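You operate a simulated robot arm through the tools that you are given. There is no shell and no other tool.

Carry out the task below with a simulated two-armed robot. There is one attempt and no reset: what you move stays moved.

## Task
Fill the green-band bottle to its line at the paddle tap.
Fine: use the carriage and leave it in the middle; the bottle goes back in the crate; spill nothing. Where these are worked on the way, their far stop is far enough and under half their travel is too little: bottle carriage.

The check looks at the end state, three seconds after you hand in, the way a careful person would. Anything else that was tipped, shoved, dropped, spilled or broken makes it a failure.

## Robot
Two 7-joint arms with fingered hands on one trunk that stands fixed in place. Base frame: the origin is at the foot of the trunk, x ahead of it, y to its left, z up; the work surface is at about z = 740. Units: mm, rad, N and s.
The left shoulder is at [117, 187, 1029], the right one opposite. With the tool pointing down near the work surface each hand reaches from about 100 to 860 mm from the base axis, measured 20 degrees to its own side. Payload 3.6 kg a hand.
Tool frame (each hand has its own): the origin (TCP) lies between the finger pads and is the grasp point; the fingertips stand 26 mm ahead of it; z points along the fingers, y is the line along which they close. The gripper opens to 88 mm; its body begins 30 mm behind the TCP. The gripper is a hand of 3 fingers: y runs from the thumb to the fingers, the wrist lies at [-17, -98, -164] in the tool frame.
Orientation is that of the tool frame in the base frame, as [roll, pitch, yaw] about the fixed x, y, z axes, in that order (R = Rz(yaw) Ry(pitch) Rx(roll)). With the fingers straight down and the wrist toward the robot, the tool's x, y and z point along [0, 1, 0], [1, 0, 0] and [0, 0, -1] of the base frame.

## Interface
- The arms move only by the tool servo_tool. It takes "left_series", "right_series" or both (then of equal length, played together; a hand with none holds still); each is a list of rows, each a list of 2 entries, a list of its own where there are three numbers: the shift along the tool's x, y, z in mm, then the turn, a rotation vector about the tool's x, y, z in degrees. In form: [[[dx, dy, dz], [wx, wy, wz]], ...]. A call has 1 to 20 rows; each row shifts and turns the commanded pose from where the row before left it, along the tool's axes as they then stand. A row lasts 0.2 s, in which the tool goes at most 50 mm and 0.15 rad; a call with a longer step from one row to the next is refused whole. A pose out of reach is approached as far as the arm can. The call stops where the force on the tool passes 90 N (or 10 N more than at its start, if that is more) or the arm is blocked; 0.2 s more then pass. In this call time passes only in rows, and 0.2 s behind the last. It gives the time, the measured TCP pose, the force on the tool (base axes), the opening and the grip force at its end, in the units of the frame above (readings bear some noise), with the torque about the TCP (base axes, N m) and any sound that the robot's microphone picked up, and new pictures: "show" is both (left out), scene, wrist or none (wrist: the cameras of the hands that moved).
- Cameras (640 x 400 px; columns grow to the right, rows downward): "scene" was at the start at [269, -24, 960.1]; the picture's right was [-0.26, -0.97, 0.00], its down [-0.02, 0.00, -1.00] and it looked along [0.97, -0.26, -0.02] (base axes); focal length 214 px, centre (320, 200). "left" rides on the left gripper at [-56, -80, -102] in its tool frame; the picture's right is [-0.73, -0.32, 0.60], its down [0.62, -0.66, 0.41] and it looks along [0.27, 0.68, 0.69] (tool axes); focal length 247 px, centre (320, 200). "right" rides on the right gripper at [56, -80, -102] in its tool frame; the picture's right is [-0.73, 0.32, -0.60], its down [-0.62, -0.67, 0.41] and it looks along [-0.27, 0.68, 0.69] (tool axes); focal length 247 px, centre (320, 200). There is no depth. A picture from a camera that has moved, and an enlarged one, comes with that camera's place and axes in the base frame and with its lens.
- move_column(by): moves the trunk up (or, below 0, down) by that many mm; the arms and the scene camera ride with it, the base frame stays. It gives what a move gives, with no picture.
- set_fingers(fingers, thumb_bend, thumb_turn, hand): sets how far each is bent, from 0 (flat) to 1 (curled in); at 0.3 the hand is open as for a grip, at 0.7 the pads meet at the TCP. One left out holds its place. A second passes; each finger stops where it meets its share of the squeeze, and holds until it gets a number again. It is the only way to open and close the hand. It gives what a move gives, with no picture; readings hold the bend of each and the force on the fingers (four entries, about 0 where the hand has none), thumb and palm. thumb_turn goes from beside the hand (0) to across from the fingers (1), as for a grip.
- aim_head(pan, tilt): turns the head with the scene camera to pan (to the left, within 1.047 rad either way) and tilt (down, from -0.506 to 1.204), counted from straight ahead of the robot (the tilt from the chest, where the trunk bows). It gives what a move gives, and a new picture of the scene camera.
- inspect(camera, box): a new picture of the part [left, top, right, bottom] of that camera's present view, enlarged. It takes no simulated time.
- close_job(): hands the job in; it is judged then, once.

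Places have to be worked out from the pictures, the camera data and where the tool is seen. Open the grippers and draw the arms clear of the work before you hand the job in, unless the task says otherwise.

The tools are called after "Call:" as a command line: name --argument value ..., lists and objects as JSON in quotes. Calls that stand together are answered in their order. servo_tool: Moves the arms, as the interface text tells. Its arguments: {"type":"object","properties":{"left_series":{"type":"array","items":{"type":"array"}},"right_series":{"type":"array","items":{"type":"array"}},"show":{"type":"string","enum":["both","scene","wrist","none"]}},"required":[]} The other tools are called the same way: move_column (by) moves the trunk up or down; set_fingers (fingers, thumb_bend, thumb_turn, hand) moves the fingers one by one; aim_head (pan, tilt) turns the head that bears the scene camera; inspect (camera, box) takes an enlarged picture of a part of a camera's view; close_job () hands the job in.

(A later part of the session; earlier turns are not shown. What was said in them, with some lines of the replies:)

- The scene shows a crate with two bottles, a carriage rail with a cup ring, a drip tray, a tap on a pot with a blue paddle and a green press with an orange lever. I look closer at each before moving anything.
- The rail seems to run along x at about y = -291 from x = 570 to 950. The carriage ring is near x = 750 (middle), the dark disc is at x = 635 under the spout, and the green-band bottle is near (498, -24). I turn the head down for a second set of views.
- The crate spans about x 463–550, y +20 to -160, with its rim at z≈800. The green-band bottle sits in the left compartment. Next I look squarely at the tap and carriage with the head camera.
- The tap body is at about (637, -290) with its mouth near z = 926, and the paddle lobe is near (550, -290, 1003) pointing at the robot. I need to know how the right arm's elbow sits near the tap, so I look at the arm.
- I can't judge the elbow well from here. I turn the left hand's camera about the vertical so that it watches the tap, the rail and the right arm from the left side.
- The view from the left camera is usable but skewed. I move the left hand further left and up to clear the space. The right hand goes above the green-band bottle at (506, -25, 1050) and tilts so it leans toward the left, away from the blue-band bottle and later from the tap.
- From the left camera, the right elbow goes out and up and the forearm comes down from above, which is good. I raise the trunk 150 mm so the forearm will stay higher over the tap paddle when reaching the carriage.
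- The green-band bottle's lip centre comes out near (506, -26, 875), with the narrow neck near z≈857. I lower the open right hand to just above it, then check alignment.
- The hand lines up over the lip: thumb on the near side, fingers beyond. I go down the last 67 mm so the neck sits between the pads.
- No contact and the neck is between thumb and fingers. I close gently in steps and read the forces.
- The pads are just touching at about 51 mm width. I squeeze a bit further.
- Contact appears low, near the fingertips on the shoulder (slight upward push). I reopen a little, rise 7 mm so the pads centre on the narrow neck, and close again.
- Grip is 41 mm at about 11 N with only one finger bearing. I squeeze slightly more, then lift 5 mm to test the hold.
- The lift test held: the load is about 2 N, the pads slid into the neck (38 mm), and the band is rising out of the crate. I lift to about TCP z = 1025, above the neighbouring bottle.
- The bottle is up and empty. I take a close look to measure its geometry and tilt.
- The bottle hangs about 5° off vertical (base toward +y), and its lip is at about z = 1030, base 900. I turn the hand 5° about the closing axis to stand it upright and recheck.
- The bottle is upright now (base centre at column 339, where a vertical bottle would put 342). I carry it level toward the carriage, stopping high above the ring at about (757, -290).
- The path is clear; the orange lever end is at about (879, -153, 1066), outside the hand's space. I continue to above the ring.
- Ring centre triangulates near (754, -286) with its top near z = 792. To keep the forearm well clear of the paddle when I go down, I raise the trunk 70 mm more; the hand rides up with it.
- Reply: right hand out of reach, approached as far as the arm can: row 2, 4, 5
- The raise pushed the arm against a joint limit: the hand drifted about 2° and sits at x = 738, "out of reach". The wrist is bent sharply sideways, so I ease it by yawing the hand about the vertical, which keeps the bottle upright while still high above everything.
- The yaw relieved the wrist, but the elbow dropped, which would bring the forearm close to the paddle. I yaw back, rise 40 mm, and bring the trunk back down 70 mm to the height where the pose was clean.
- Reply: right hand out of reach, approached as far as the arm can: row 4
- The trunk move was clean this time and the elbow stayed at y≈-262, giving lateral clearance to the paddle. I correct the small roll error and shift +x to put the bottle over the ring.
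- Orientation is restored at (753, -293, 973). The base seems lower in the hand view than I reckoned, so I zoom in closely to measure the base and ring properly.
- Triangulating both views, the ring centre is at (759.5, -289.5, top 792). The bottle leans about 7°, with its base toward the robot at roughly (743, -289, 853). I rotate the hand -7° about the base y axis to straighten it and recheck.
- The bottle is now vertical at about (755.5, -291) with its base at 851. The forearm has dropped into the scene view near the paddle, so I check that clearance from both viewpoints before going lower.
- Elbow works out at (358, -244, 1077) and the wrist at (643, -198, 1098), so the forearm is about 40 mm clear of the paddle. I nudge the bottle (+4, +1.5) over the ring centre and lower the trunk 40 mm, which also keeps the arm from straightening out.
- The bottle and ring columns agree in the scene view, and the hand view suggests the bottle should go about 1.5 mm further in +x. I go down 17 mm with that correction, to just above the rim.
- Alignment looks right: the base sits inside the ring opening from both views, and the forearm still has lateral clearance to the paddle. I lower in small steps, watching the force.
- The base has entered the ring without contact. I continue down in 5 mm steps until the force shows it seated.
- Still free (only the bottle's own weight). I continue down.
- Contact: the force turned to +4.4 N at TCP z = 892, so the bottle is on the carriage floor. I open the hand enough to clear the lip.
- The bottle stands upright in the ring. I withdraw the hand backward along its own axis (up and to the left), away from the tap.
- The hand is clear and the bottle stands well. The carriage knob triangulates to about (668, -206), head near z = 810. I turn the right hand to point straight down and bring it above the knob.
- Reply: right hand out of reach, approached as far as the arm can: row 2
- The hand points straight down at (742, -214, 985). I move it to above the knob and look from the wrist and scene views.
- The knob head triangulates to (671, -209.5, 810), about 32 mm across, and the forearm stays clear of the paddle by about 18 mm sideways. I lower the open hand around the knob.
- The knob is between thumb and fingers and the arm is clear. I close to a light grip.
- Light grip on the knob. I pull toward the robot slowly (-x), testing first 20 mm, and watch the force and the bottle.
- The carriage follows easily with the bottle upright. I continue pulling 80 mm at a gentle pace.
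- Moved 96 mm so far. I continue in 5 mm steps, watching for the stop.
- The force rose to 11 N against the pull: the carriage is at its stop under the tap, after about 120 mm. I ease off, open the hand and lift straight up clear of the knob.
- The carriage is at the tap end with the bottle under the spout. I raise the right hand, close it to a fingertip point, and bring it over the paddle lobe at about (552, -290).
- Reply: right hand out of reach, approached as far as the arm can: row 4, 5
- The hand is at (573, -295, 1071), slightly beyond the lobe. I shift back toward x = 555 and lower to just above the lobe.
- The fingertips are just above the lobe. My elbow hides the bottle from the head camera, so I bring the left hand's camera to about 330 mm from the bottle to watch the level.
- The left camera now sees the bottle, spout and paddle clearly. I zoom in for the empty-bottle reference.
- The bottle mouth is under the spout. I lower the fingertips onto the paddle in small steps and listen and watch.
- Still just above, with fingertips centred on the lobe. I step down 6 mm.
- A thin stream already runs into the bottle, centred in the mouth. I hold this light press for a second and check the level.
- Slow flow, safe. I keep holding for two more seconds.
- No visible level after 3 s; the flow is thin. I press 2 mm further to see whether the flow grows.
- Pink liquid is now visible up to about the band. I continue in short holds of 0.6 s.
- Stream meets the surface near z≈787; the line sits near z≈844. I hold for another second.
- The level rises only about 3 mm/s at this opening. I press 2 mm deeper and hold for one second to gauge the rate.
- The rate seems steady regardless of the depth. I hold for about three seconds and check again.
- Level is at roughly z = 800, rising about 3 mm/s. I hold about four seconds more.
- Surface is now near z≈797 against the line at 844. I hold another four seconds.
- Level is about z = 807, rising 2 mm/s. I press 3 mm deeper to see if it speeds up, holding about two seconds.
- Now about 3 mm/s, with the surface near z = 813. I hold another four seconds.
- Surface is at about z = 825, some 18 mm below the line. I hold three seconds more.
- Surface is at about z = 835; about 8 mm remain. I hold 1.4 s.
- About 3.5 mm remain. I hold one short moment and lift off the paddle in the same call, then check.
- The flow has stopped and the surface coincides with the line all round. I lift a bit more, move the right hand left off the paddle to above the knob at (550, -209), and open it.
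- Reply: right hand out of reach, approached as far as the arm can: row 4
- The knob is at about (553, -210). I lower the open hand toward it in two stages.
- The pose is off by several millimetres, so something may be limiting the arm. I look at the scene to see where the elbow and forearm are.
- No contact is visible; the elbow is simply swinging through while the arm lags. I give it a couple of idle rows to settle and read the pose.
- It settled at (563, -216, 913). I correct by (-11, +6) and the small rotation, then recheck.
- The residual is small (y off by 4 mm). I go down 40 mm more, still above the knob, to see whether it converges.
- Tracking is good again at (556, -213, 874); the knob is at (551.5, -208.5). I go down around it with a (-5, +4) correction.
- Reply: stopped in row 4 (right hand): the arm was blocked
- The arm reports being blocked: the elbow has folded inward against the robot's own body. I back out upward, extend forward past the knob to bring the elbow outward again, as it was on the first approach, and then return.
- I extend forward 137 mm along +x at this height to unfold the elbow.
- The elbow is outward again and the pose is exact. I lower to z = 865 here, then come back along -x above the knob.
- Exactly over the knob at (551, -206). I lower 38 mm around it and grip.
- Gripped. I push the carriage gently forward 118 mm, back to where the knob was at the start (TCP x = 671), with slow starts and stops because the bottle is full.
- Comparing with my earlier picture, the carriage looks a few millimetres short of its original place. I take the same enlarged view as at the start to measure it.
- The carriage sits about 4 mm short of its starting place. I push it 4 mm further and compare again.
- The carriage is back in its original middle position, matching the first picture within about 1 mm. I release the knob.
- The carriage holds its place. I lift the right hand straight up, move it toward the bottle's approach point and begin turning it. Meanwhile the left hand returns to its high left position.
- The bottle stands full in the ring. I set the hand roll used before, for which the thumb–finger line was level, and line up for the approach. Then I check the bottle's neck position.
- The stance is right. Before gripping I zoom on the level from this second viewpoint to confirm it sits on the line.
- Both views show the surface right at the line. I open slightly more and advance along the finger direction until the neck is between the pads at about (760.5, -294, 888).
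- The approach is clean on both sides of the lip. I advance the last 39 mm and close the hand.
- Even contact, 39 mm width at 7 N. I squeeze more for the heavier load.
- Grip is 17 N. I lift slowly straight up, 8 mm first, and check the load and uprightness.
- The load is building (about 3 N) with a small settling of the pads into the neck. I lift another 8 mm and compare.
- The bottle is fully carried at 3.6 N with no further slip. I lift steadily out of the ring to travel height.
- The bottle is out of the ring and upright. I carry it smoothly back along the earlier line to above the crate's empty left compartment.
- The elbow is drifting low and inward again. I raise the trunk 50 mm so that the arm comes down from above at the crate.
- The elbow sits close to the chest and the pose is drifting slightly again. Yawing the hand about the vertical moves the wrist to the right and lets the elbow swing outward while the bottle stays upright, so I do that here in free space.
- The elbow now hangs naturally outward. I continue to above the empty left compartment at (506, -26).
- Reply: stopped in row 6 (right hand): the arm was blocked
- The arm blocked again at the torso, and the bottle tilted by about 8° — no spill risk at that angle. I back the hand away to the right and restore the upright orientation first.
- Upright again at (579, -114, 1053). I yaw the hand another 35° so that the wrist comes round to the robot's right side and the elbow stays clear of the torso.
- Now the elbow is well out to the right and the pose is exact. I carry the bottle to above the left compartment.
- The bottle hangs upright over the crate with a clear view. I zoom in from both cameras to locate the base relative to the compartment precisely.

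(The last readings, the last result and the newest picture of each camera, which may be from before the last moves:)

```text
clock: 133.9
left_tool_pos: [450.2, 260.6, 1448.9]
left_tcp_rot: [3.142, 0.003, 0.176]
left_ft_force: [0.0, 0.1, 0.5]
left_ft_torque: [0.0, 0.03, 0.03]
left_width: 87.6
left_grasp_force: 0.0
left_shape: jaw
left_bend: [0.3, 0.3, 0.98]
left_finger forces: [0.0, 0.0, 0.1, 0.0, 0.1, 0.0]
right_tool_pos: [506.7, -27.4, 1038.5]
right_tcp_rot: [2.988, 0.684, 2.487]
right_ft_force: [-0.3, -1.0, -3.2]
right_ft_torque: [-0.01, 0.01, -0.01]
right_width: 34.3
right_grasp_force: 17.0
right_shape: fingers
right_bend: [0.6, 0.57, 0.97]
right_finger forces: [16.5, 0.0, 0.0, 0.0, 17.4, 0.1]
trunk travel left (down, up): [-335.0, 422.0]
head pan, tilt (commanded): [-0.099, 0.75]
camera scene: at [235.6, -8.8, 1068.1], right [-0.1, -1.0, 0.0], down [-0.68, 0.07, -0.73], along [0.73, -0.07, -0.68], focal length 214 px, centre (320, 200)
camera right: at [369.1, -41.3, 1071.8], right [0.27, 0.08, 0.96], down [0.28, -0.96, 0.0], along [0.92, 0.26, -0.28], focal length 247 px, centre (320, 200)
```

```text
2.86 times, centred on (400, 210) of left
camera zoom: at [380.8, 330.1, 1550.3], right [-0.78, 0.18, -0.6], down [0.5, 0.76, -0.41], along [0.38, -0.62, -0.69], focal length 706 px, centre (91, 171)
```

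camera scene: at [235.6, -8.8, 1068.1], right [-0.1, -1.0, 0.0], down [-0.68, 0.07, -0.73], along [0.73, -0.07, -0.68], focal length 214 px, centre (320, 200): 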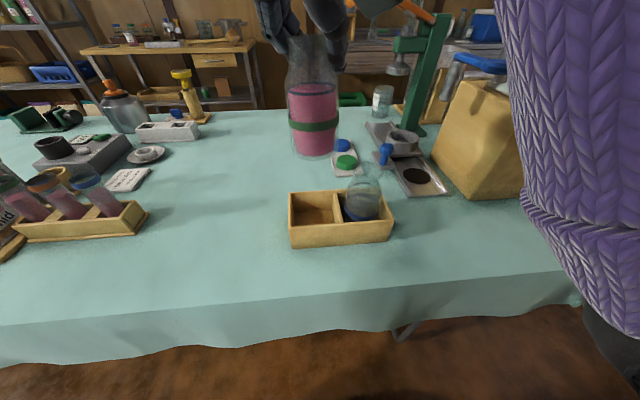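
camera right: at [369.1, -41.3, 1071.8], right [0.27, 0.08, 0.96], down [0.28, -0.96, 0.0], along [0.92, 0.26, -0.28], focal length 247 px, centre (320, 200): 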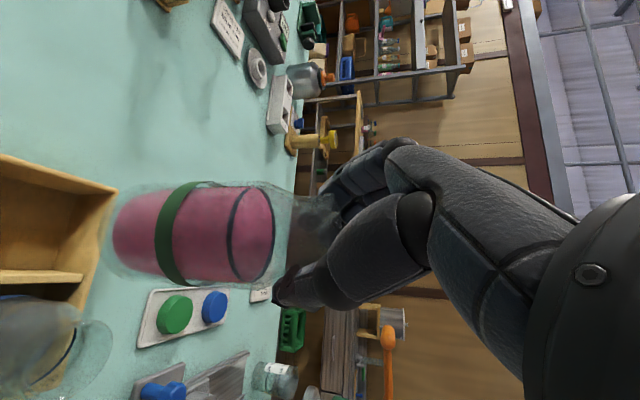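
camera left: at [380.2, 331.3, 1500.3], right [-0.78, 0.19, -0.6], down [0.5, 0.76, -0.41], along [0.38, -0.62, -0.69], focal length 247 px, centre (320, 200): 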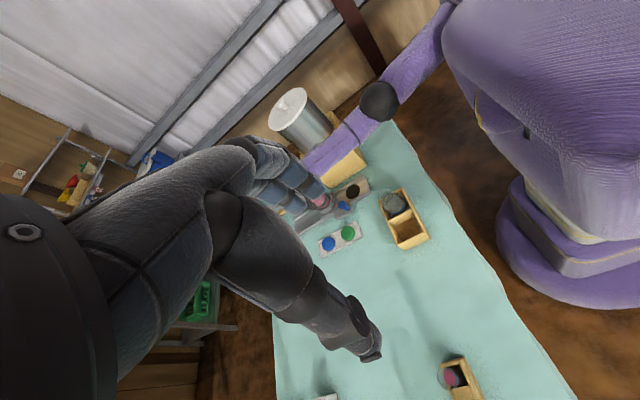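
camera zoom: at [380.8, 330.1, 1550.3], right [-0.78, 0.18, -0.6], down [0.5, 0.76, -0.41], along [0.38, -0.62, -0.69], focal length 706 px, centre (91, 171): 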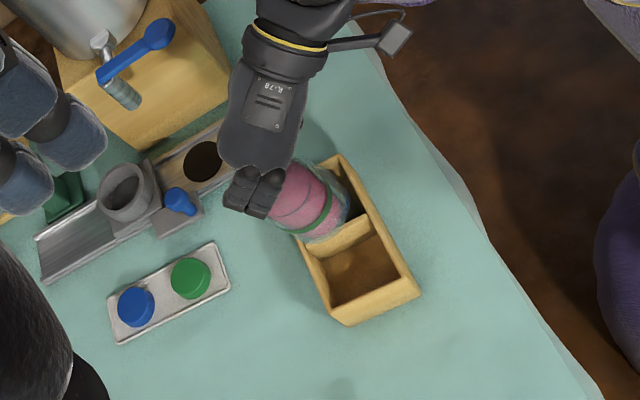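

Line and band triangulate to (506, -28), so the bottle hangs truly vertical. The compartment centre works out at about (508, -27), with about 5 mm margin all round. I shift +2 mm and lower to just above the rim.

Call:
servo_tool --right_series '[[[4, 0.8, 7], [0, 0, 0]], [[9.5, -1.78, 11.5], [0, 0, 0]], [[9.5, -1.78, 11.5], [0, 0, 0]], [[9.5, -1.78, 11.5], [0, 0, 0]], [[9.5, -1.78, 11.5], [0, 0, 0]], [[9.5, -1.78, 11.5], [0, 0, 0]], [[9.5, -1.78, 11.5], [0, 0, 0]], [[5, -0.9, 6], [0, 0, 0]]]' --show "none"

Call:
inspect --camera "scene" --box '[270, 120, 410, 260]'

Call:
inspect --camera "right" --box '[0, 140, 340, 340]'

Call:
inspect --camera "left" --box '[340, 140, 480, 280]'

```text
clock: 135.8
left_tool_pos: [450.1, 260.6, 1448.2]
left_tcp_rot: [-3.141, 0.001, 0.177]
left_ft_force: [-0.5, 0.3, -0.5]
left_ft_torque: [-0.03, -0.03, 0.01]
left_width: 87.6
left_grasp_force: 0.0
left_shape: jaw
left_bend: [0.3, 0.3, 0.98]
left_finger forces: [0.0, 0.1, 0.0, 0.0, 0.0, 0.0]
right_tool_pos: [508.8, -25.8, 932.5]
right_tcp_rot: [2.987, 0.685, 2.488]
right_ft_force: [0.2, -0.2, -3.0]
right_ft_torque: [0.01, -0.02, 0.01]
right_width: 34.1
right_grasp_force: 17.0
right_shape: fingers
right_bend: [0.6, 0.57, 0.97]
right_finger forces: [16.4, 0.0, 0.0, 0.1, 17.4, 0.0]
trunk travel left (down, up): [-335.0, 422.0]
head pan, tilt (commanded): [-0.099, 0.75]
```

```text
2.86 times, centred on (340, 190) of scene
camera zoom: at [235.6, -8.8, 1068.1], right [-0.1, -1.0, 0.0], down [-0.68, 0.07, -0.73], along [0.73, -0.07, -0.68], focal length 613 px, centre (263, 229)
```

zoom: 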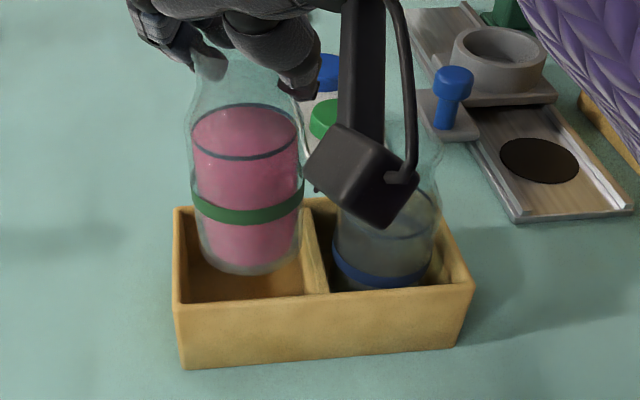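

```text
1.88 times, centred on (170, 240) of right
camera zoom: at [371.1, -41.1, 966.3], right [0.27, 0.08, 0.96], down [0.28, -0.96, 0.0], along [0.92, 0.26, -0.28], focal length 465 px, centre (602, 125)
```

zoom: 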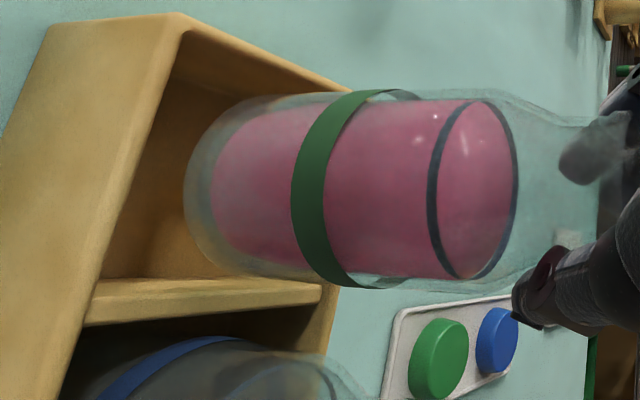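

```text
2.86 times, centred on (410, 210) of left
camera zoom: at [380.8, 330.1, 1550.3], right [-0.78, 0.18, -0.6], down [0.5, 0.76, -0.41], along [0.38, -0.62, -0.69], focal length 706 px, centre (63, 171)
```

zoom: 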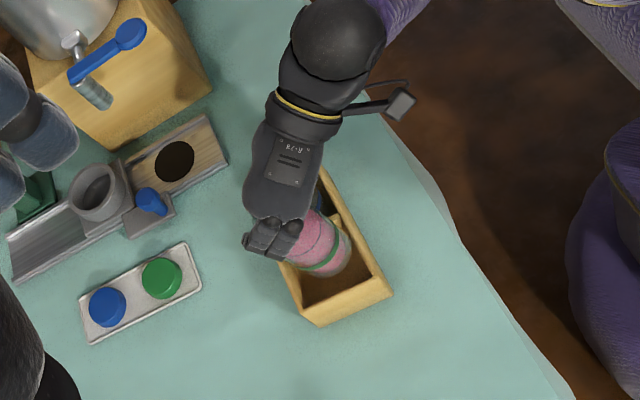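

Over the compartment with margins on all sides; the base is about 13 mm above the rim. I shift 2 mm forward and lower 25 mm slowly into the compartment.

Call:
servo_tool --right_series '[[[3.2, 0.4, 5.7], [0, 0, 0]], [[4.1, -0.77, 5], [0, 0, 0]], [[4.1, -0.77, 5], [0, 0, 0]], [[4.1, -0.77, 5], [0, 0, 0]]]' --show "none"

Call:
inspect --camera "scene" --box '[270, 120, 410, 260]'

Call:
inspect --camera "right" --box '[0, 140, 340, 340]'

```text
clock: 136.8
left_tool_pos: [449.4, 260.0, 1449.6]
left_tcp_rot: [3.141, 0.002, 0.177]
left_ft_force: [-0.5, -0.1, 0.3]
left_ft_torque: [-0.01, -0.05, 0.01]
left_width: 87.7
left_grasp_force: 0.0
left_shape: jaw
left_bend: [0.3, 0.3, 0.98]
left_finger forces: [0.0, 0.1, 0.0, 0.0, 0.0, 0.0]
right_tool_pos: [510.4, -25.1, 906.3]
right_tcp_rot: [2.988, 0.685, 2.484]
right_ft_force: [-0.7, 0.6, -2.3]
right_ft_torque: [-0.02, -0.02, 0.03]
right_width: 34.2
right_grasp_force: 17.6
right_shape: fingers
right_bend: [0.6, 0.57, 0.97]
right_finger forces: [16.4, 0.0, 0.0, 0.0, 17.3, 0.0]
trunk travel left (down, up): [-335.0, 422.0]
head pan, tilt (commanded): [-0.099, 0.75]
```

```text
2.86 times, centred on (340, 190) of scene
camera zoom: at [235.6, -8.8, 1068.1], right [-0.1, -1.0, 0.0], down [-0.68, 0.07, -0.73], along [0.73, -0.07, -0.68], focal length 613 px, centre (263, 229)
```

zoom: 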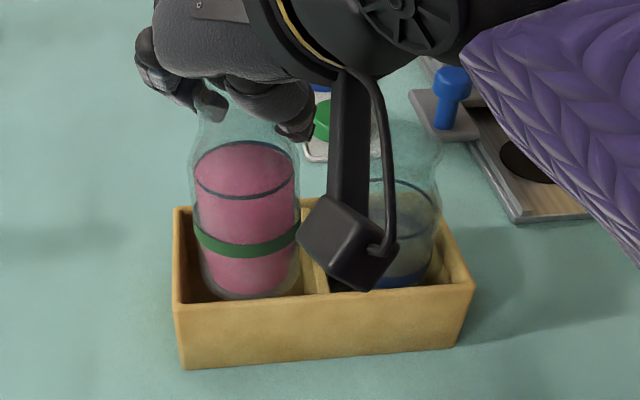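

```text
1.88 times, centred on (170, 240) of right
camera zoom: at [373.0, -40.4, 940.3], right [0.27, 0.08, 0.96], down [0.28, -0.96, 0.0], along [0.92, 0.26, -0.28], focal length 465 px, centre (602, 125)
```

zoom: 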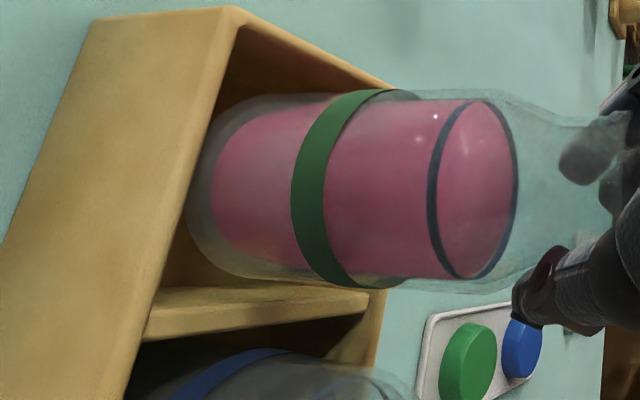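

Inside the compartment without contact; slightly more room on the divider side, so I shift 2 mm that way and lower 28 mm more.

Call:
servo_tool --right_series '[[[3.5, -2.5, 5.9], [0, 0, 0]], [[4.4, -0.83, 5.36], [0, 0, 0]], [[4.4, -0.83, 5.36], [0, 0, 0]], [[4.4, -0.83, 5.36], [0, 0, 0]]]' --show "none"

Call:
inspect --camera "scene" --box '[270, 120, 410, 260]'

Call:
inspect --camera "left" --box '[340, 140, 480, 280]'

```text
clock: 137.8
left_tool_pos: [450.4, 260.2, 1449.4]
left_tcp_rot: [3.141, 0.002, 0.177]
left_ft_force: [0.1, -0.3, 0.0]
left_ft_torque: [0.01, -0.01, -0.02]
left_width: 87.8
left_grasp_force: 0.0
left_shape: jaw
left_bend: [0.3, 0.3, 0.98]
left_finger forces: [0.1, 0.0, 0.0, 0.1, 0.0, 0.0]
right_tool_pos: [509.8, -29.5, 879.5]
right_tcp_rot: [2.988, 0.685, 2.486]
right_ft_force: [-0.6, 0.1, -3.5]
right_ft_torque: [0.02, 0.0, -0.02]
right_width: 34.3
right_grasp_force: 17.1
right_shape: fingers
right_bend: [0.6, 0.57, 0.97]
right_finger forces: [16.4, 0.0, 0.1, 0.0, 17.3, 0.0]
trunk travel left (down, up): [-335.0, 422.0]
head pan, tilt (commanded): [-0.099, 0.75]
```

```text
2.86 times, centred on (340, 190) of scene
camera zoom: at [235.6, -8.8, 1068.1], right [-0.1, -1.0, 0.0], down [-0.68, 0.07, -0.73], along [0.73, -0.07, -0.68], focal length 613 px, centre (263, 229)
```

zoom: 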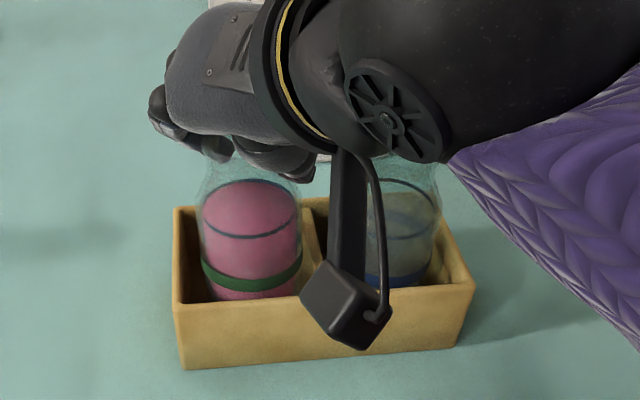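

```text
2.86 times, centred on (410, 210) of left
camera zoom: at [380.8, 330.1, 1550.3], right [-0.78, 0.18, -0.6], down [0.5, 0.76, -0.41], along [0.38, -0.62, -0.69], focal length 706 px, centre (63, 171)
```

zoom: 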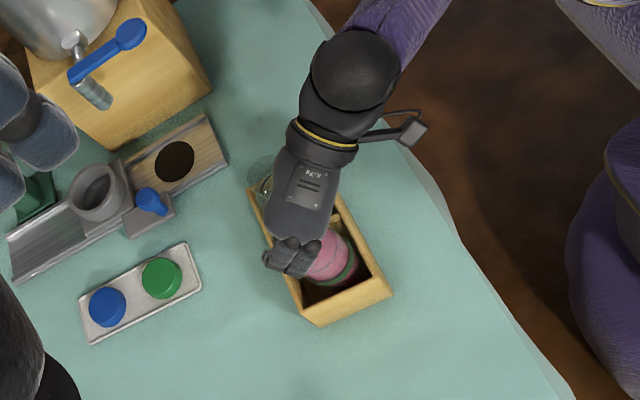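

Nearly seated, all clear. I lower in 4 mm steps until the floor takes the weight.

Call:
servo_tool --right_series '[[[2.5, -0.47, 3.06], [0, 0, 0]], [[1.9, -0.36, 2.3], [0, 0, 0]]]' --show "none"

Call:
servo_tool --right_series '[[[1.3, -0.24, 1.53], [0, 0, 0]]]' --show "none"

```text
clock: 138.3
left_tool_pos: [450.0, 261.2, 1447.6]
left_tcp_rot: [3.142, 0.001, 0.177]
left_ft_force: [1.1, 0.2, 1.0]
left_ft_torque: [0.01, -0.03, -0.01]
left_width: 87.6
left_grasp_force: 0.0
left_shape: jaw
left_bend: [0.3, 0.3, 0.98]
left_finger forces: [0.1, 0.1, 0.1, 0.0, 0.0, 0.0]
right_tool_pos: [510.6, -27.7, 872.0]
right_tcp_rot: [2.984, 0.683, 2.486]
right_ft_force: [0.1, 0.1, -3.1]
right_ft_torque: [-0.01, -0.03, 0.0]
right_width: 33.9
right_grasp_force: 16.9
right_shape: fingers
right_bend: [0.6, 0.57, 0.97]
right_finger forces: [16.4, 0.0, 0.1, 0.1, 17.4, 0.1]
trunk travel left (down, up): [-335.0, 422.0]
head pan, tilt (commanded): [-0.099, 0.75]
```

```text
clock: 138.8
left_tool_pos: [450.1, 262.0, 1449.1]
left_tcp_rot: [3.141, -0.001, 0.176]
left_ft_force: [0.4, 0.9, -0.5]
left_ft_torque: [0.01, -0.01, 0.01]
left_width: 87.7
left_grasp_force: 0.1
left_shape: jaw
left_bend: [0.3, 0.3, 0.98]
left_finger forces: [0.0, 0.0, 0.0, 0.0, 0.1, 0.0]
right_tool_pos: [510.4, -28.0, 869.5]
right_tcp_rot: [2.987, 0.685, 2.485]
right_ft_force: [-0.2, -1.0, -0.5]
right_ft_torque: [0.05, -0.04, 0.02]
right_width: 34.0
right_grasp_force: 17.1
right_shape: fingers
right_bend: [0.6, 0.57, 0.97]
right_finger forces: [16.5, 0.1, 0.0, 0.0, 17.6, 0.0]
trunk travel left (down, up): [-335.0, 422.0]
head pan, tilt (commanded): [-0.099, 0.75]
```

The load dropped to about zero at TCP z = 869.5, so the bottle stands on the crate floor. I go 1 mm further and then release gently, opening only as far as needed to clear the lip.

Call:
servo_tool --right_series '[[[0.6, -0.12, 0.76], [0, 0, 0]]]' --show "none"

Call:
set_fingers --hand "right" --fingers 0.5 --thumb_bend 0.5

Call:
set_fingers --hand "right" --fingers 0.41 --thumb_bend 0.42

Call:
inspect --camera "scene" --box '[270, 120, 410, 260]'

Call:
inspect --camera "right" --box '[0, 100, 400, 380]'

```text
clock: 139.2
left_tool_pos: [449.3, 261.1, 1447.3]
left_tcp_rot: [3.141, 0.001, 0.176]
left_ft_force: [-0.2, -0.4, 0.2]
left_ft_torque: [0.03, -0.03, 0.0]
left_width: 87.7
left_grasp_force: 0.0
left_shape: jaw
left_bend: [0.3, 0.3, 0.98]
left_finger forces: [0.0, 0.0, 0.0, 0.0, 0.0, 0.1]
right_tool_pos: [510.7, -28.1, 869.6]
right_tcp_rot: [2.984, 0.685, 2.485]
right_ft_force: [-0.3, -0.6, 2.7]
right_ft_torque: [0.0, -0.08, -0.02]
right_width: 33.9
right_grasp_force: 17.4
right_shape: fingers
right_bend: [0.6, 0.57, 0.98]
right_finger forces: [16.7, 0.0, 0.1, 0.0, 18.0, 0.0]
trunk travel left (down, up): [-335.0, 422.0]
head pan, tilt (commanded): [-0.099, 0.75]
```

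```text
clock: 140.2
left_tool_pos: [450.4, 262.2, 1450.1]
left_tcp_rot: [3.141, 0.0, 0.175]
left_ft_force: [-0.2, 0.2, -0.4]
left_ft_torque: [-0.01, 0.01, 0.0]
left_width: 87.6
left_grasp_force: 0.1
left_shape: jaw
left_bend: [0.3, 0.3, 0.98]
left_finger forces: [0.0, 0.1, 0.0, 0.0, 0.1, 0.0]
right_tool_pos: [510.4, -28.9, 869.5]
right_tcp_rot: [2.989, 0.686, 2.486]
right_ft_force: [-0.7, -0.1, 0.3]
right_ft_torque: [0.01, -0.04, 0.04]
right_width: 45.5
right_grasp_force: 0.5
right_shape: fingers
right_bend: [0.5, 0.49, 0.98]
right_finger forces: [0.0, 0.0, 0.1, 0.0, 0.9, 0.0]
trunk travel left (down, up): [-335.0, 422.0]
head pan, tilt (commanded): [-0.099, 0.75]
```

```text
clock: 141.2
left_tool_pos: [449.3, 260.6, 1449.4]
left_tcp_rot: [-3.142, 0.0, 0.176]
left_ft_force: [0.9, 0.6, 0.7]
left_ft_torque: [0.0, 0.0, -0.03]
left_width: 87.7
left_grasp_force: 0.1
left_shape: jaw
left_bend: [0.3, 0.3, 0.98]
left_finger forces: [0.0, 0.0, 0.0, 0.0, 0.0, 0.1]
right_tool_pos: [510.8, -27.4, 868.9]
right_tcp_rot: [2.988, 0.685, 2.485]
right_ft_force: [-0.7, 0.0, -0.5]
right_ft_torque: [0.0, -0.03, 0.02]
right_width: 63.7
right_grasp_force: 0.8
right_shape: fingers
right_bend: [0.41, 0.42, 0.97]
right_finger forces: [0.1, 0.1, 0.0, 0.1, 0.9, 0.0]
trunk travel left (down, up): [-335.0, 422.0]
head pan, tilt (commanded): [-0.099, 0.75]
```

```text
2.86 times, centred on (340, 190) of scene
camera zoom: at [235.4, -8.8, 1068.2], right [-0.1, -1.0, 0.0], down [-0.68, 0.07, -0.73], along [0.73, -0.07, -0.68], focal length 613 px, centre (263, 229)
```

zoom: 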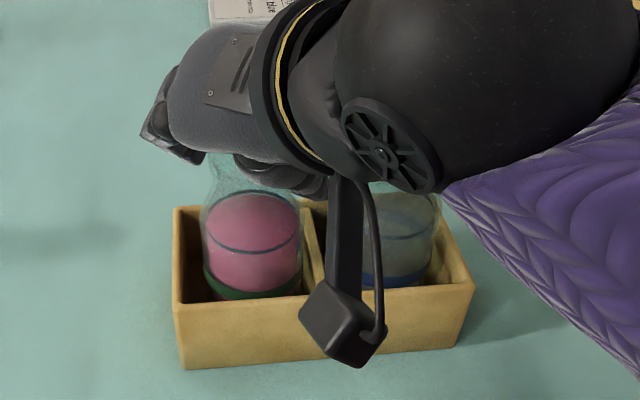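

```text
1.43 times, centred on (200, 240) of right
camera zoom: at [372.9, -42.6, 902.5], right [0.27, 0.08, 0.96], down [0.28, -0.96, 0.0], along [0.92, 0.26, -0.28], focal length 353 px, centre (491, 143)
```

zoom: 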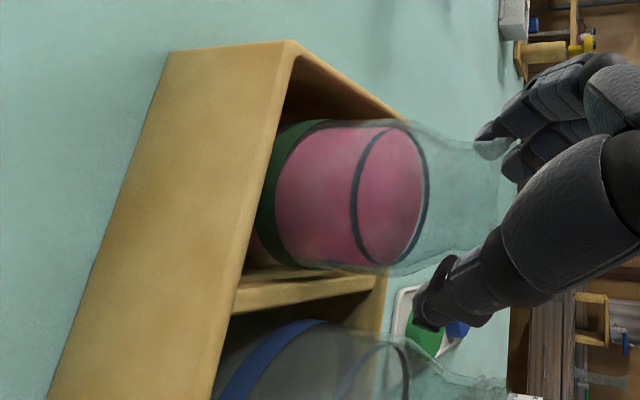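

The bottle stands in its compartment. The thumb still reads 0.9 N, so before moving I look closely at whether it touches the neighbouring bottle.

Call:
inspect --camera "right" --box '[220, 220, 400, 380]'

Call:
inspect --camera "left" --box '[370, 180, 450, 250]'

Call:
inspect --camera "scene" --box '[310, 160, 390, 230]'

```text
2.50 times, centred on (310, 300) of right
camera zoom: at [372.9, -42.6, 902.5], right [0.27, 0.08, 0.96], down [0.28, -0.96, 0.0], along [0.92, 0.26, -0.28], focal length 617 px, centre (345, -50)
```

zoom: 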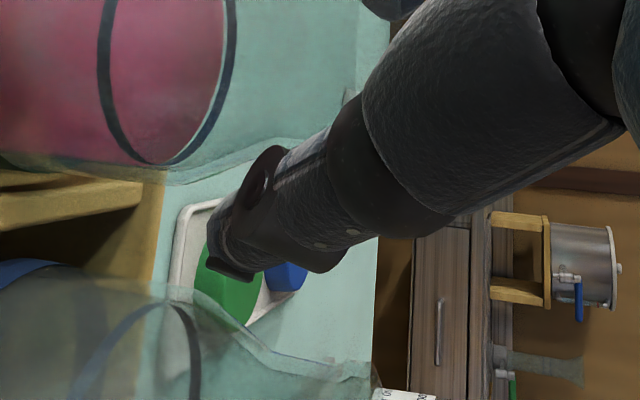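

```text
5.71 times, centred on (410, 215) of left
camera zoom: at [380.4, 330.1, 1550.4], right [-0.78, 0.18, -0.6], down [0.5, 0.76, -0.41], along [0.38, -0.62, -0.69], focal length 1411 px, centre (-194, 114)
```

zoom: 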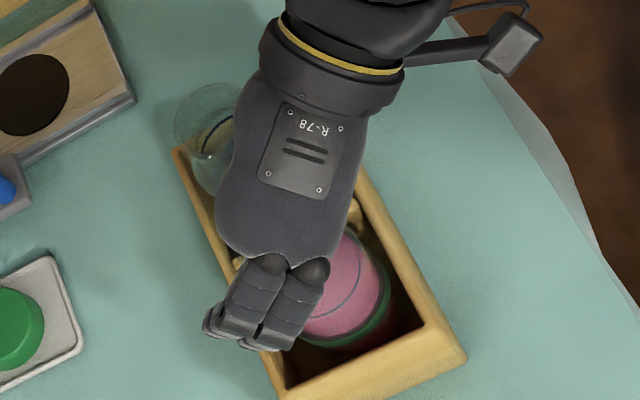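

```text
5.71 times, centred on (350, 195) of scene
camera zoom: at [235.4, -8.8, 1068.2], right [-0.1, -1.0, 0.0], down [-0.68, 0.07, -0.73], along [0.73, -0.07, -0.68], focal length 1226 px, centre (149, 229)
```

zoom: 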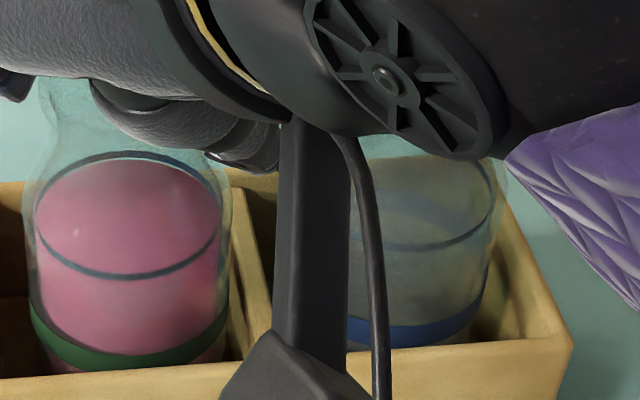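

The thumb has a visible gap to the blue-band bottle, so it rests lightly on the green bottle's neck. I shift the hand 4 mm to the thumb side to free it, then check the reading.

Call:
servo_tool --right_series '[[[0, -2, 0], [0, 0, 0]], [[0, -2, 0], [0, 0, 0]]]' --show "none"

Call:
inspect --camera "right" --box '[220, 220, 400, 380]'

```text
clock: 141.8
left_tool_pos: [449.4, 260.7, 1448.1]
left_tcp_rot: [-3.14, -0.002, 0.174]
left_ft_force: [0.8, -0.2, 0.1]
left_ft_torque: [-0.04, 0.0, -0.04]
left_width: 87.8
left_grasp_force: 0.1
left_shape: jaw
left_bend: [0.3, 0.3, 0.98]
left_finger forces: [0.0, 0.1, 0.0, 0.0, 0.0, 0.0]
right_tool_pos: [509.0, -32.5, 869.7]
right_tcp_rot: [2.988, 0.686, 2.487]
right_ft_force: [0.1, 0.3, -0.8]
right_ft_torque: [-0.01, 0.0, -0.04]
right_width: 63.7
right_grasp_force: 0.0
right_shape: fingers
right_bend: [0.41, 0.42, 0.97]
right_finger forces: [0.1, 0.0, 0.0, 0.0, 0.0, 0.0]
trunk travel left (down, up): [-335.0, 422.0]
head pan, tilt (commanded): [-0.099, 0.75]
```

```text
2.50 times, centred on (310, 300) of right
camera zoom: at [371.0, -46.0, 902.2], right [0.27, 0.08, 0.96], down [0.28, -0.96, 0.0], along [0.92, 0.26, -0.28], focal length 617 px, centre (345, -50)
```

zoom: 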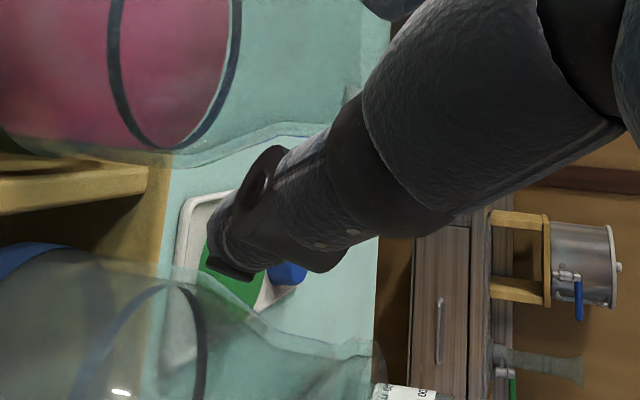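

The thumb is free now. I withdraw along the finger axis (up and back), away from both bottles.

Call:
servo_tool --right_series '[[[0, 1, -8], [0, 0, 0]], [[0, 0, -14], [0, 0, 0]], [[0, 0, -18], [0, 0, 0]], [[0, 0, -25], [0, 0, 0]], [[0, 0, -30], [0, 0, 0]], [[0, 0, -30], [0, 0, 0]]]' --show "both"

Call:
inspect --camera "scene" --box '[270, 120, 410, 260]'

```text
clock: 143.2
left_tool_pos: [449.2, 261.3, 1448.8]
left_tcp_rot: [3.141, 0.0, 0.175]
left_ft_force: [-0.2, -0.8, 0.3]
left_ft_torque: [0.01, 0.0, -0.03]
left_width: 87.8
left_grasp_force: 0.0
left_shape: jaw
left_bend: [0.3, 0.3, 0.98]
left_finger forces: [0.0, 0.0, 0.0, 0.1, 0.1, 0.1]
right_tool_pos: [435.0, 1.4, 964.8]
right_tcp_rot: [2.989, 0.686, 2.487]
right_ft_force: [0.6, -0.1, 0.2]
right_ft_torque: [0.04, -0.03, 0.0]
right_width: 63.7
right_grasp_force: 0.2
right_shape: fingers
right_bend: [0.41, 0.42, 0.97]
right_finger forces: [0.0, 0.0, 0.0, 0.1, 0.0, 0.1]
trunk travel left (down, up): [-335.0, 422.0]
head pan, tilt (commanded): [-0.099, 0.75]
camera scene: at [235.2, -8.6, 1068.2], right [-0.1, -1.0, 0.0], down [-0.68, 0.07, -0.73], along [0.73, -0.07, -0.68], focal length 214 px, centre (320, 200)
camera right: at [297.4, -12.4, 998.1], right [0.27, 0.08, 0.96], down [0.27, -0.96, 0.0], along [0.92, 0.26, -0.28], focal length 247 px, centre (320, 200)
```

scene: 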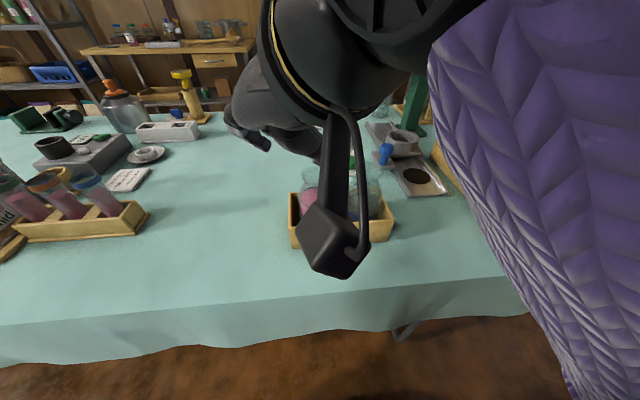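
right: 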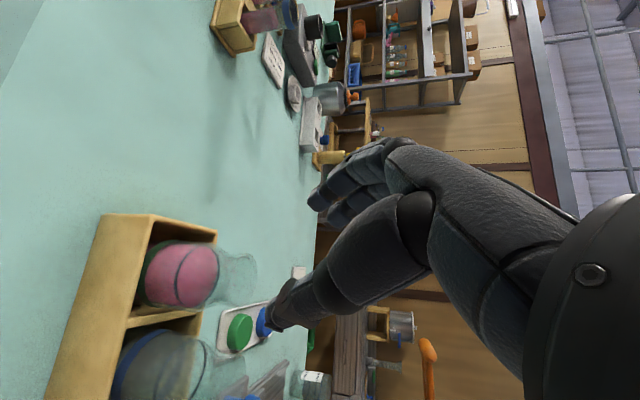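

```text
2.86 times, centred on (340, 190) of scene
camera zoom: at [235.2, -8.6, 1068.2], right [-0.1, -1.0, 0.0], down [-0.68, 0.07, -0.73], along [0.73, -0.07, -0.68], focal length 613 px, centre (263, 229)
```

zoom: 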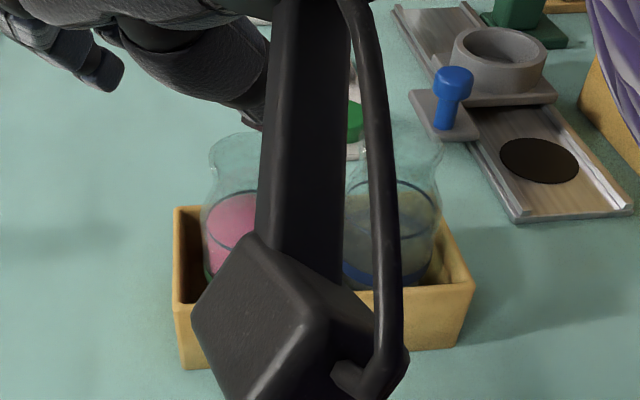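

Released cleanly; the full bottle stands in its compartment. I move the right arm up and away to the right, clear of the work.

Call:
servo_tool --right_series '[[[-19, 3.5, -22.9], [0, 0, 0]], [[-19, 3.5, -22.9], [0, 0, 0]], [[-20.9, -31, 6], [0, 0, 0]], [[-20.9, -31, 6], [0, 0, 0]], [[-20.9, -31, 6], [0, 0, 0]], [[-20.9, -31, 6], [0, 0, 0]], [[-20.9, -31, 6], [0, 0, 0]], [[-20.9, -31, 6], [0, 0, 0]], [[-20.9, -31, 6], [0, 0, 0]]]' --show "scene"

Call:
aim_head --pan -0.2 --tilt 0.6

Call:
inspect --camera "scene" --box '[220, 160, 420, 300]'

```text
clock: 145.2
left_tool_pos: [448.7, 260.1, 1448.4]
left_tcp_rot: [3.141, -0.002, 0.176]
left_ft_force: [-0.2, 0.4, 0.0]
left_ft_torque: [-0.03, 0.03, 0.02]
left_width: 87.6
left_grasp_force: 0.2
left_shape: jaw
left_bend: [0.3, 0.3, 0.98]
left_finger forces: [0.0, 0.0, 0.0, 0.0, 0.0, 0.0]
right_tool_pos: [438.5, -260.6, 1058.9]
right_tcp_rot: [2.985, 0.683, 2.485]
right_ft_force: [0.5, 0.0, -0.2]
right_ft_torque: [0.04, -0.02, 0.0]
right_width: 63.8
right_grasp_force: 0.0
right_shape: fingers
right_bend: [0.41, 0.42, 0.97]
right_finger forces: [0.0, 0.0, 0.0, 0.0, 0.0, 0.0]
right hand out of reach, approached as far as the arm can: row 7
trunk travel left (down, up): [-335.0, 422.0]
head pan, tilt (commanded): [-0.099, 0.75]
camera scene: at [235.0, -9.0, 1068.3], right [-0.1, -1.0, 0.0], down [-0.68, 0.07, -0.73], along [0.73, -0.07, -0.68], focal length 214 px, centre (320, 200)
```

scene: 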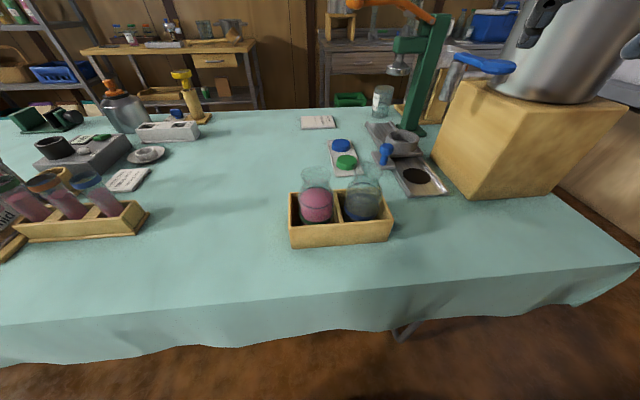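

```text
clock: 145.8
left_tool_pos: [449.7, 260.6, 1448.5]
left_tcp_rot: [-3.141, 0.001, 0.177]
left_ft_force: [0.1, 0.2, -0.4]
left_ft_torque: [0.01, -0.03, 0.02]
left_width: 87.9
left_grasp_force: 0.1
left_shape: jaw
left_bend: [0.3, 0.3, 0.98]
left_finger forces: [0.0, 0.1, 0.1, 0.0, 0.0, 0.1]
right_tool_pos: [438.8, -261.0, 1060.0]
right_tcp_rot: [2.987, 0.685, 2.486]
right_ft_force: [-0.6, 0.0, -0.3]
right_ft_torque: [-0.02, 0.03, 0.03]
right_width: 63.9
right_grasp_force: 0.1
right_shape: fingers
right_bend: [0.41, 0.42, 0.97]
right_finger forces: [0.1, 0.0, 0.0, 0.0, 0.1, 0.1]
trunk travel left (down, up): [-335.0, 422.0]
head pan, tilt (commanded): [-0.201, 0.6]
camera scene: at [239.5, -18.3, 1081.0], right [-0.2, -0.98, 0.0], down [-0.55, 0.11, -0.82], along [0.81, -0.16, -0.57], focal length 214 px, centre (320, 200)
```

scene: 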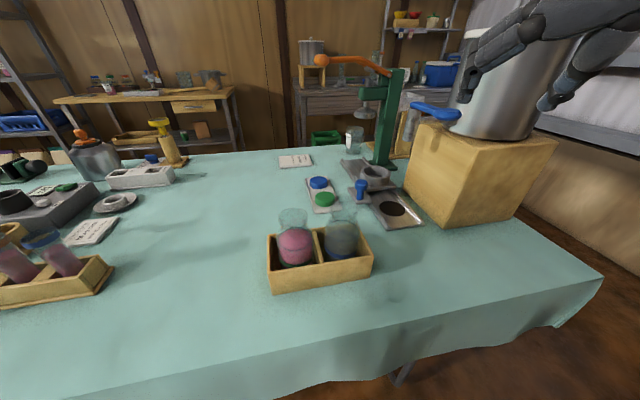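

```text
2.86 times, centred on (320, 230) of scene
camera zoom: at [239.5, -18.3, 1081.0], right [-0.2, -0.98, 0.0], down [-0.55, 0.11, -0.82], along [0.81, -0.16, -0.57], focal length 613 px, centre (320, 114)
```

zoom: 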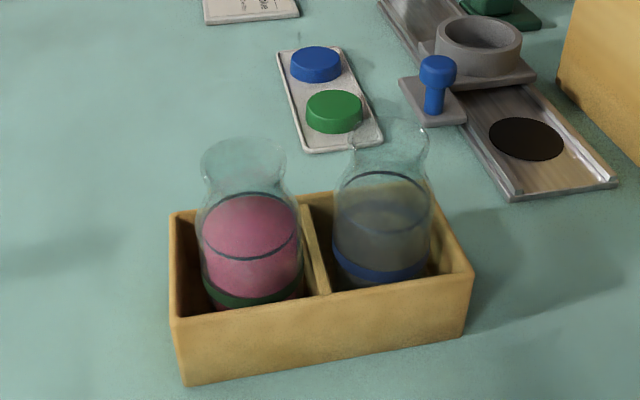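

Everything stands in order. I draw the right arm further out to the right and up, open the hand fully, and set the trunk and head to reproduce one of my first views to verify the carriage position.

Call:
servo_tool --right_series '[[[-20.2, -19.2, -12.4], [0, 0, 0]], [[-20.2, -19.2, -12.4], [0, 0, 0]], [[-20.2, -19.2, -12.4], [0, 0, 0]]]' --show "none"

Call:
set_fingers --hand "right" --fingers 0.3 --thumb_bend 0.3

Call:
move_column --by -10

Call:
aim_head --pan -0.25 --tilt 0.6

Call:
inspect --camera "scene" --box '[220, 160, 420, 300]'

```text
clock: 146.7
left_tool_pos: [448.8, 260.1, 1449.1]
left_tcp_rot: [3.141, 0.0, 0.176]
left_ft_force: [-0.5, 0.4, 0.3]
left_ft_torque: [0.01, 0.01, 0.0]
left_width: 88.0
left_grasp_force: 0.1
left_shape: jaw
left_bend: [0.3, 0.3, 0.98]
left_finger forces: [0.0, 0.0, 0.0, 0.1, 0.1, 0.0]
right_tool_pos: [425.0, -328.1, 1118.5]
right_tcp_rot: [2.985, 0.686, 2.486]
right_ft_force: [0.3, -0.1, 0.4]
right_ft_torque: [-0.01, 0.0, -0.01]
right_width: 63.7
right_grasp_force: 0.0
right_shape: fingers
right_bend: [0.41, 0.42, 0.97]
right_finger forces: [0.0, 0.1, 0.0, 0.0, 0.1, 0.1]
trunk travel left (down, up): [-335.0, 422.0]
head pan, tilt (commanded): [-0.201, 0.6]
```

```text
clock: 147.7
left_tool_pos: [449.3, 261.4, 1448.7]
left_tcp_rot: [3.14, -0.001, 0.176]
left_ft_force: [-0.1, -0.5, 0.3]
left_ft_torque: [-0.01, -0.04, -0.04]
left_width: 87.8
left_grasp_force: 0.0
left_shape: jaw
left_bend: [0.3, 0.3, 0.98]
left_finger forces: [0.0, 0.1, 0.1, 0.0, 0.0, 0.0]
right_tool_pos: [425.0, -327.6, 1118.4]
right_tcp_rot: [2.989, 0.685, 2.485]
right_ft_force: [0.8, -1.5, -0.4]
right_ft_torque: [0.02, 0.02, 0.0]
right_width: 87.9
right_grasp_force: 0.0
right_shape: fingers
right_bend: [0.3, 0.3, 0.97]
right_finger forces: [0.0, 0.0, 0.1, 0.1, 0.0, 0.0]
trunk travel left (down, up): [-335.0, 422.0]
head pan, tilt (commanded): [-0.201, 0.6]
```

```text
clock: 148.2
left_tool_pos: [449.7, 261.2, 1438.8]
left_tcp_rot: [-3.141, -0.001, 0.177]
left_ft_force: [0.7, -0.4, -0.2]
left_ft_torque: [-0.02, 0.0, -0.01]
left_width: 88.1
left_grasp_force: 0.0
left_shape: jaw
left_bend: [0.3, 0.3, 0.98]
left_finger forces: [0.1, 0.0, 0.0, 0.1, 0.0, 0.1]
right_tool_pos: [423.5, -328.7, 1110.5]
right_tcp_rot: [2.986, 0.685, 2.486]
right_ft_force: [0.8, -0.6, 0.8]
right_ft_torque: [0.01, 0.0, 0.02]
right_width: 87.9
right_grasp_force: 0.1
right_shape: fingers
right_bend: [0.3, 0.3, 0.97]
right_finger forces: [0.0, 0.1, 0.0, 0.0, 0.0, 0.0]
trunk travel left (down, up): [-325.0, 432.0]
head pan, tilt (commanded): [-0.201, 0.6]
```

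```text
clock: 148.9
left_tool_pos: [450.3, 260.4, 1437.9]
left_tcp_rot: [3.139, -0.001, 0.177]
left_ft_force: [0.2, -0.4, 0.0]
left_ft_torque: [0.01, -0.01, -0.03]
left_width: 87.8
left_grasp_force: 0.1
left_shape: jaw
left_bend: [0.3, 0.3, 0.98]
left_finger forces: [0.0, 0.1, 0.0, 0.0, 0.0, 0.0]
right_tool_pos: [424.7, -327.9, 1109.4]
right_tcp_rot: [2.989, 0.684, 2.486]
right_ft_force: [-0.1, 0.1, 0.7]
right_ft_torque: [0.01, -0.05, 0.03]
right_width: 88.2
right_grasp_force: 0.1
right_shape: fingers
right_bend: [0.3, 0.3, 0.97]
right_finger forces: [0.0, 0.0, 0.0, 0.1, 0.1, 0.1]
trunk travel left (down, up): [-325.0, 432.0]
head pan, tilt (commanded): [-0.25, 0.6]
camera scene: at [240.1, -22.4, 1070.2], right [-0.25, -0.97, 0.0], down [-0.55, 0.14, -0.82], along [0.8, -0.2, -0.57], focal length 214 px, centre (320, 200)
```

scene: 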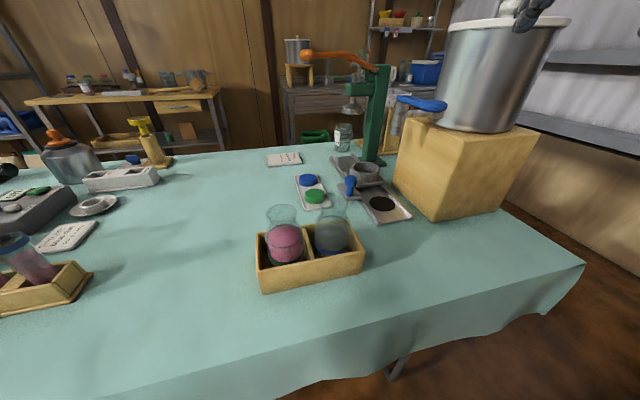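

```text
2.86 times, centred on (320, 230) of scene
camera zoom: at [240.1, -22.4, 1070.2], right [-0.25, -0.97, 0.0], down [-0.55, 0.14, -0.82], along [0.8, -0.2, -0.57], focal length 613 px, centre (320, 114)
```

zoom: 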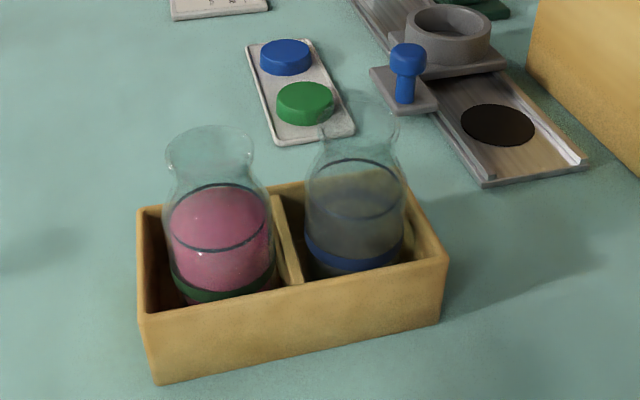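

The carriage, the blue-band bottle, the crate and the trays all match my first picture, and the green bottle stands filled in its place. One last check of the tap, rail and liquid level for drips.

Call:
inspect --camera "scene" --box '[320, 60, 480, 230]'

Call:
inspect --camera "scene" --box '[255, 195, 325, 270]'

Call:
inspect --camera "left" --box '[300, 100, 460, 280]'

```text
2.35 times, centred on (400, 145) of scene
camera zoom: at [240.1, -22.4, 1070.2], right [-0.25, -0.97, 0.0], down [-0.55, 0.14, -0.82], along [0.8, -0.2, -0.57], focal length 505 px, centre (132, 329)
```

zoom: 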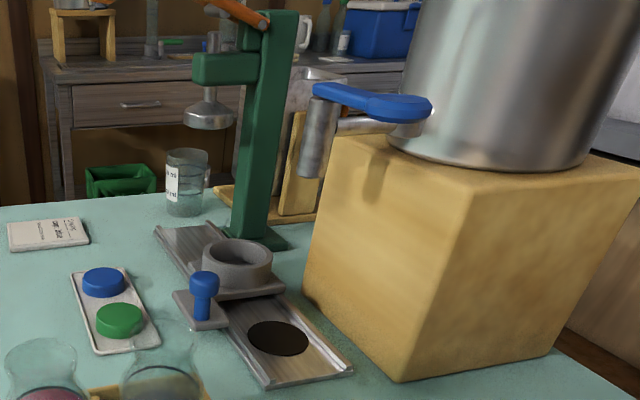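

```text
5.33 times, centred on (290, 232) of scene
camera zoom: at [240.1, -22.4, 1070.2], right [-0.25, -0.97, 0.0], down [-0.55, 0.14, -0.82], along [0.8, -0.2, -0.57], focal length 1144 px, centre (480, 27)
```

zoom: 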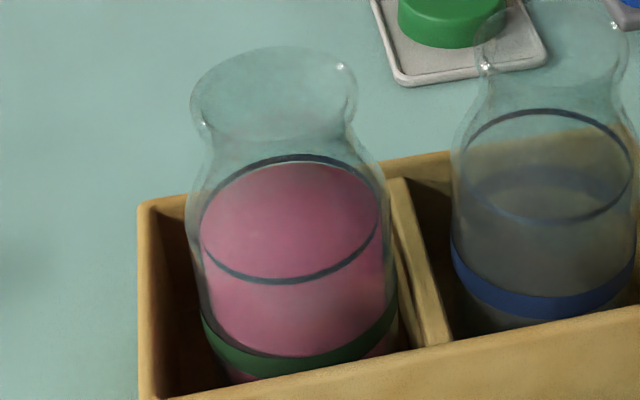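

```text
2.22 times, centred on (380, 190) of left
camera zoom: at [380.4, 330.1, 1540.4], right [-0.78, 0.18, -0.6], down [0.5, 0.76, -0.41], along [0.38, -0.62, -0.69], focal length 549 px, centre (187, 222)
```

zoom: 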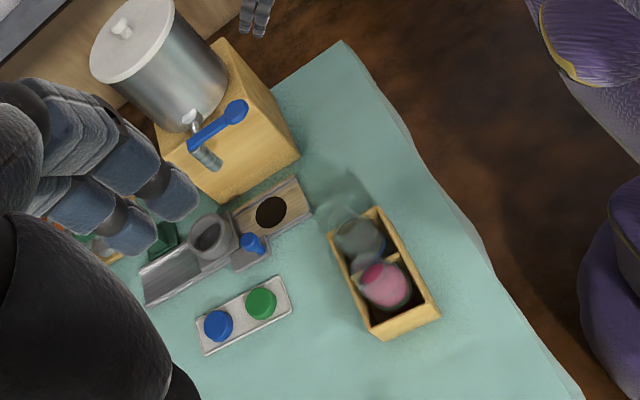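

No drips or spills. The level sits on the line, the tap is shut, the carriage is in the middle, both bottles are in the crate, and both hands are open and clear. I hand the job in.

Call:
close_job

```text
The job is handed in.
```

The green-band bottle is filled to its line and back in the left compartment of the crate. The job has been handed in; I have no verdict from the check yet.

- **Fill:** I moved the carriage about 120 mm to its stop under the tap and held the paddle until the surface met the line. Three views, including one after the bottle was back in the crate, put the surface on the line to within about 1 mm.
- **Carriage:** it is back in the middle. The final picture matches my first one of it.
- **Spills:** the pictures show none. The stream went straight into the bottle and the tap shut off cleanly.
- **Everything else:** the blue-band bottle, crate, caps tray, press and pot look the same as at the start.
- **Arms:** both hands are open and away from the work.

On the way back to the crate the right arm blocked once and the full bottle tilted by about 8°. The liquid stayed well below the lip, and I straightened the bottle before going on.
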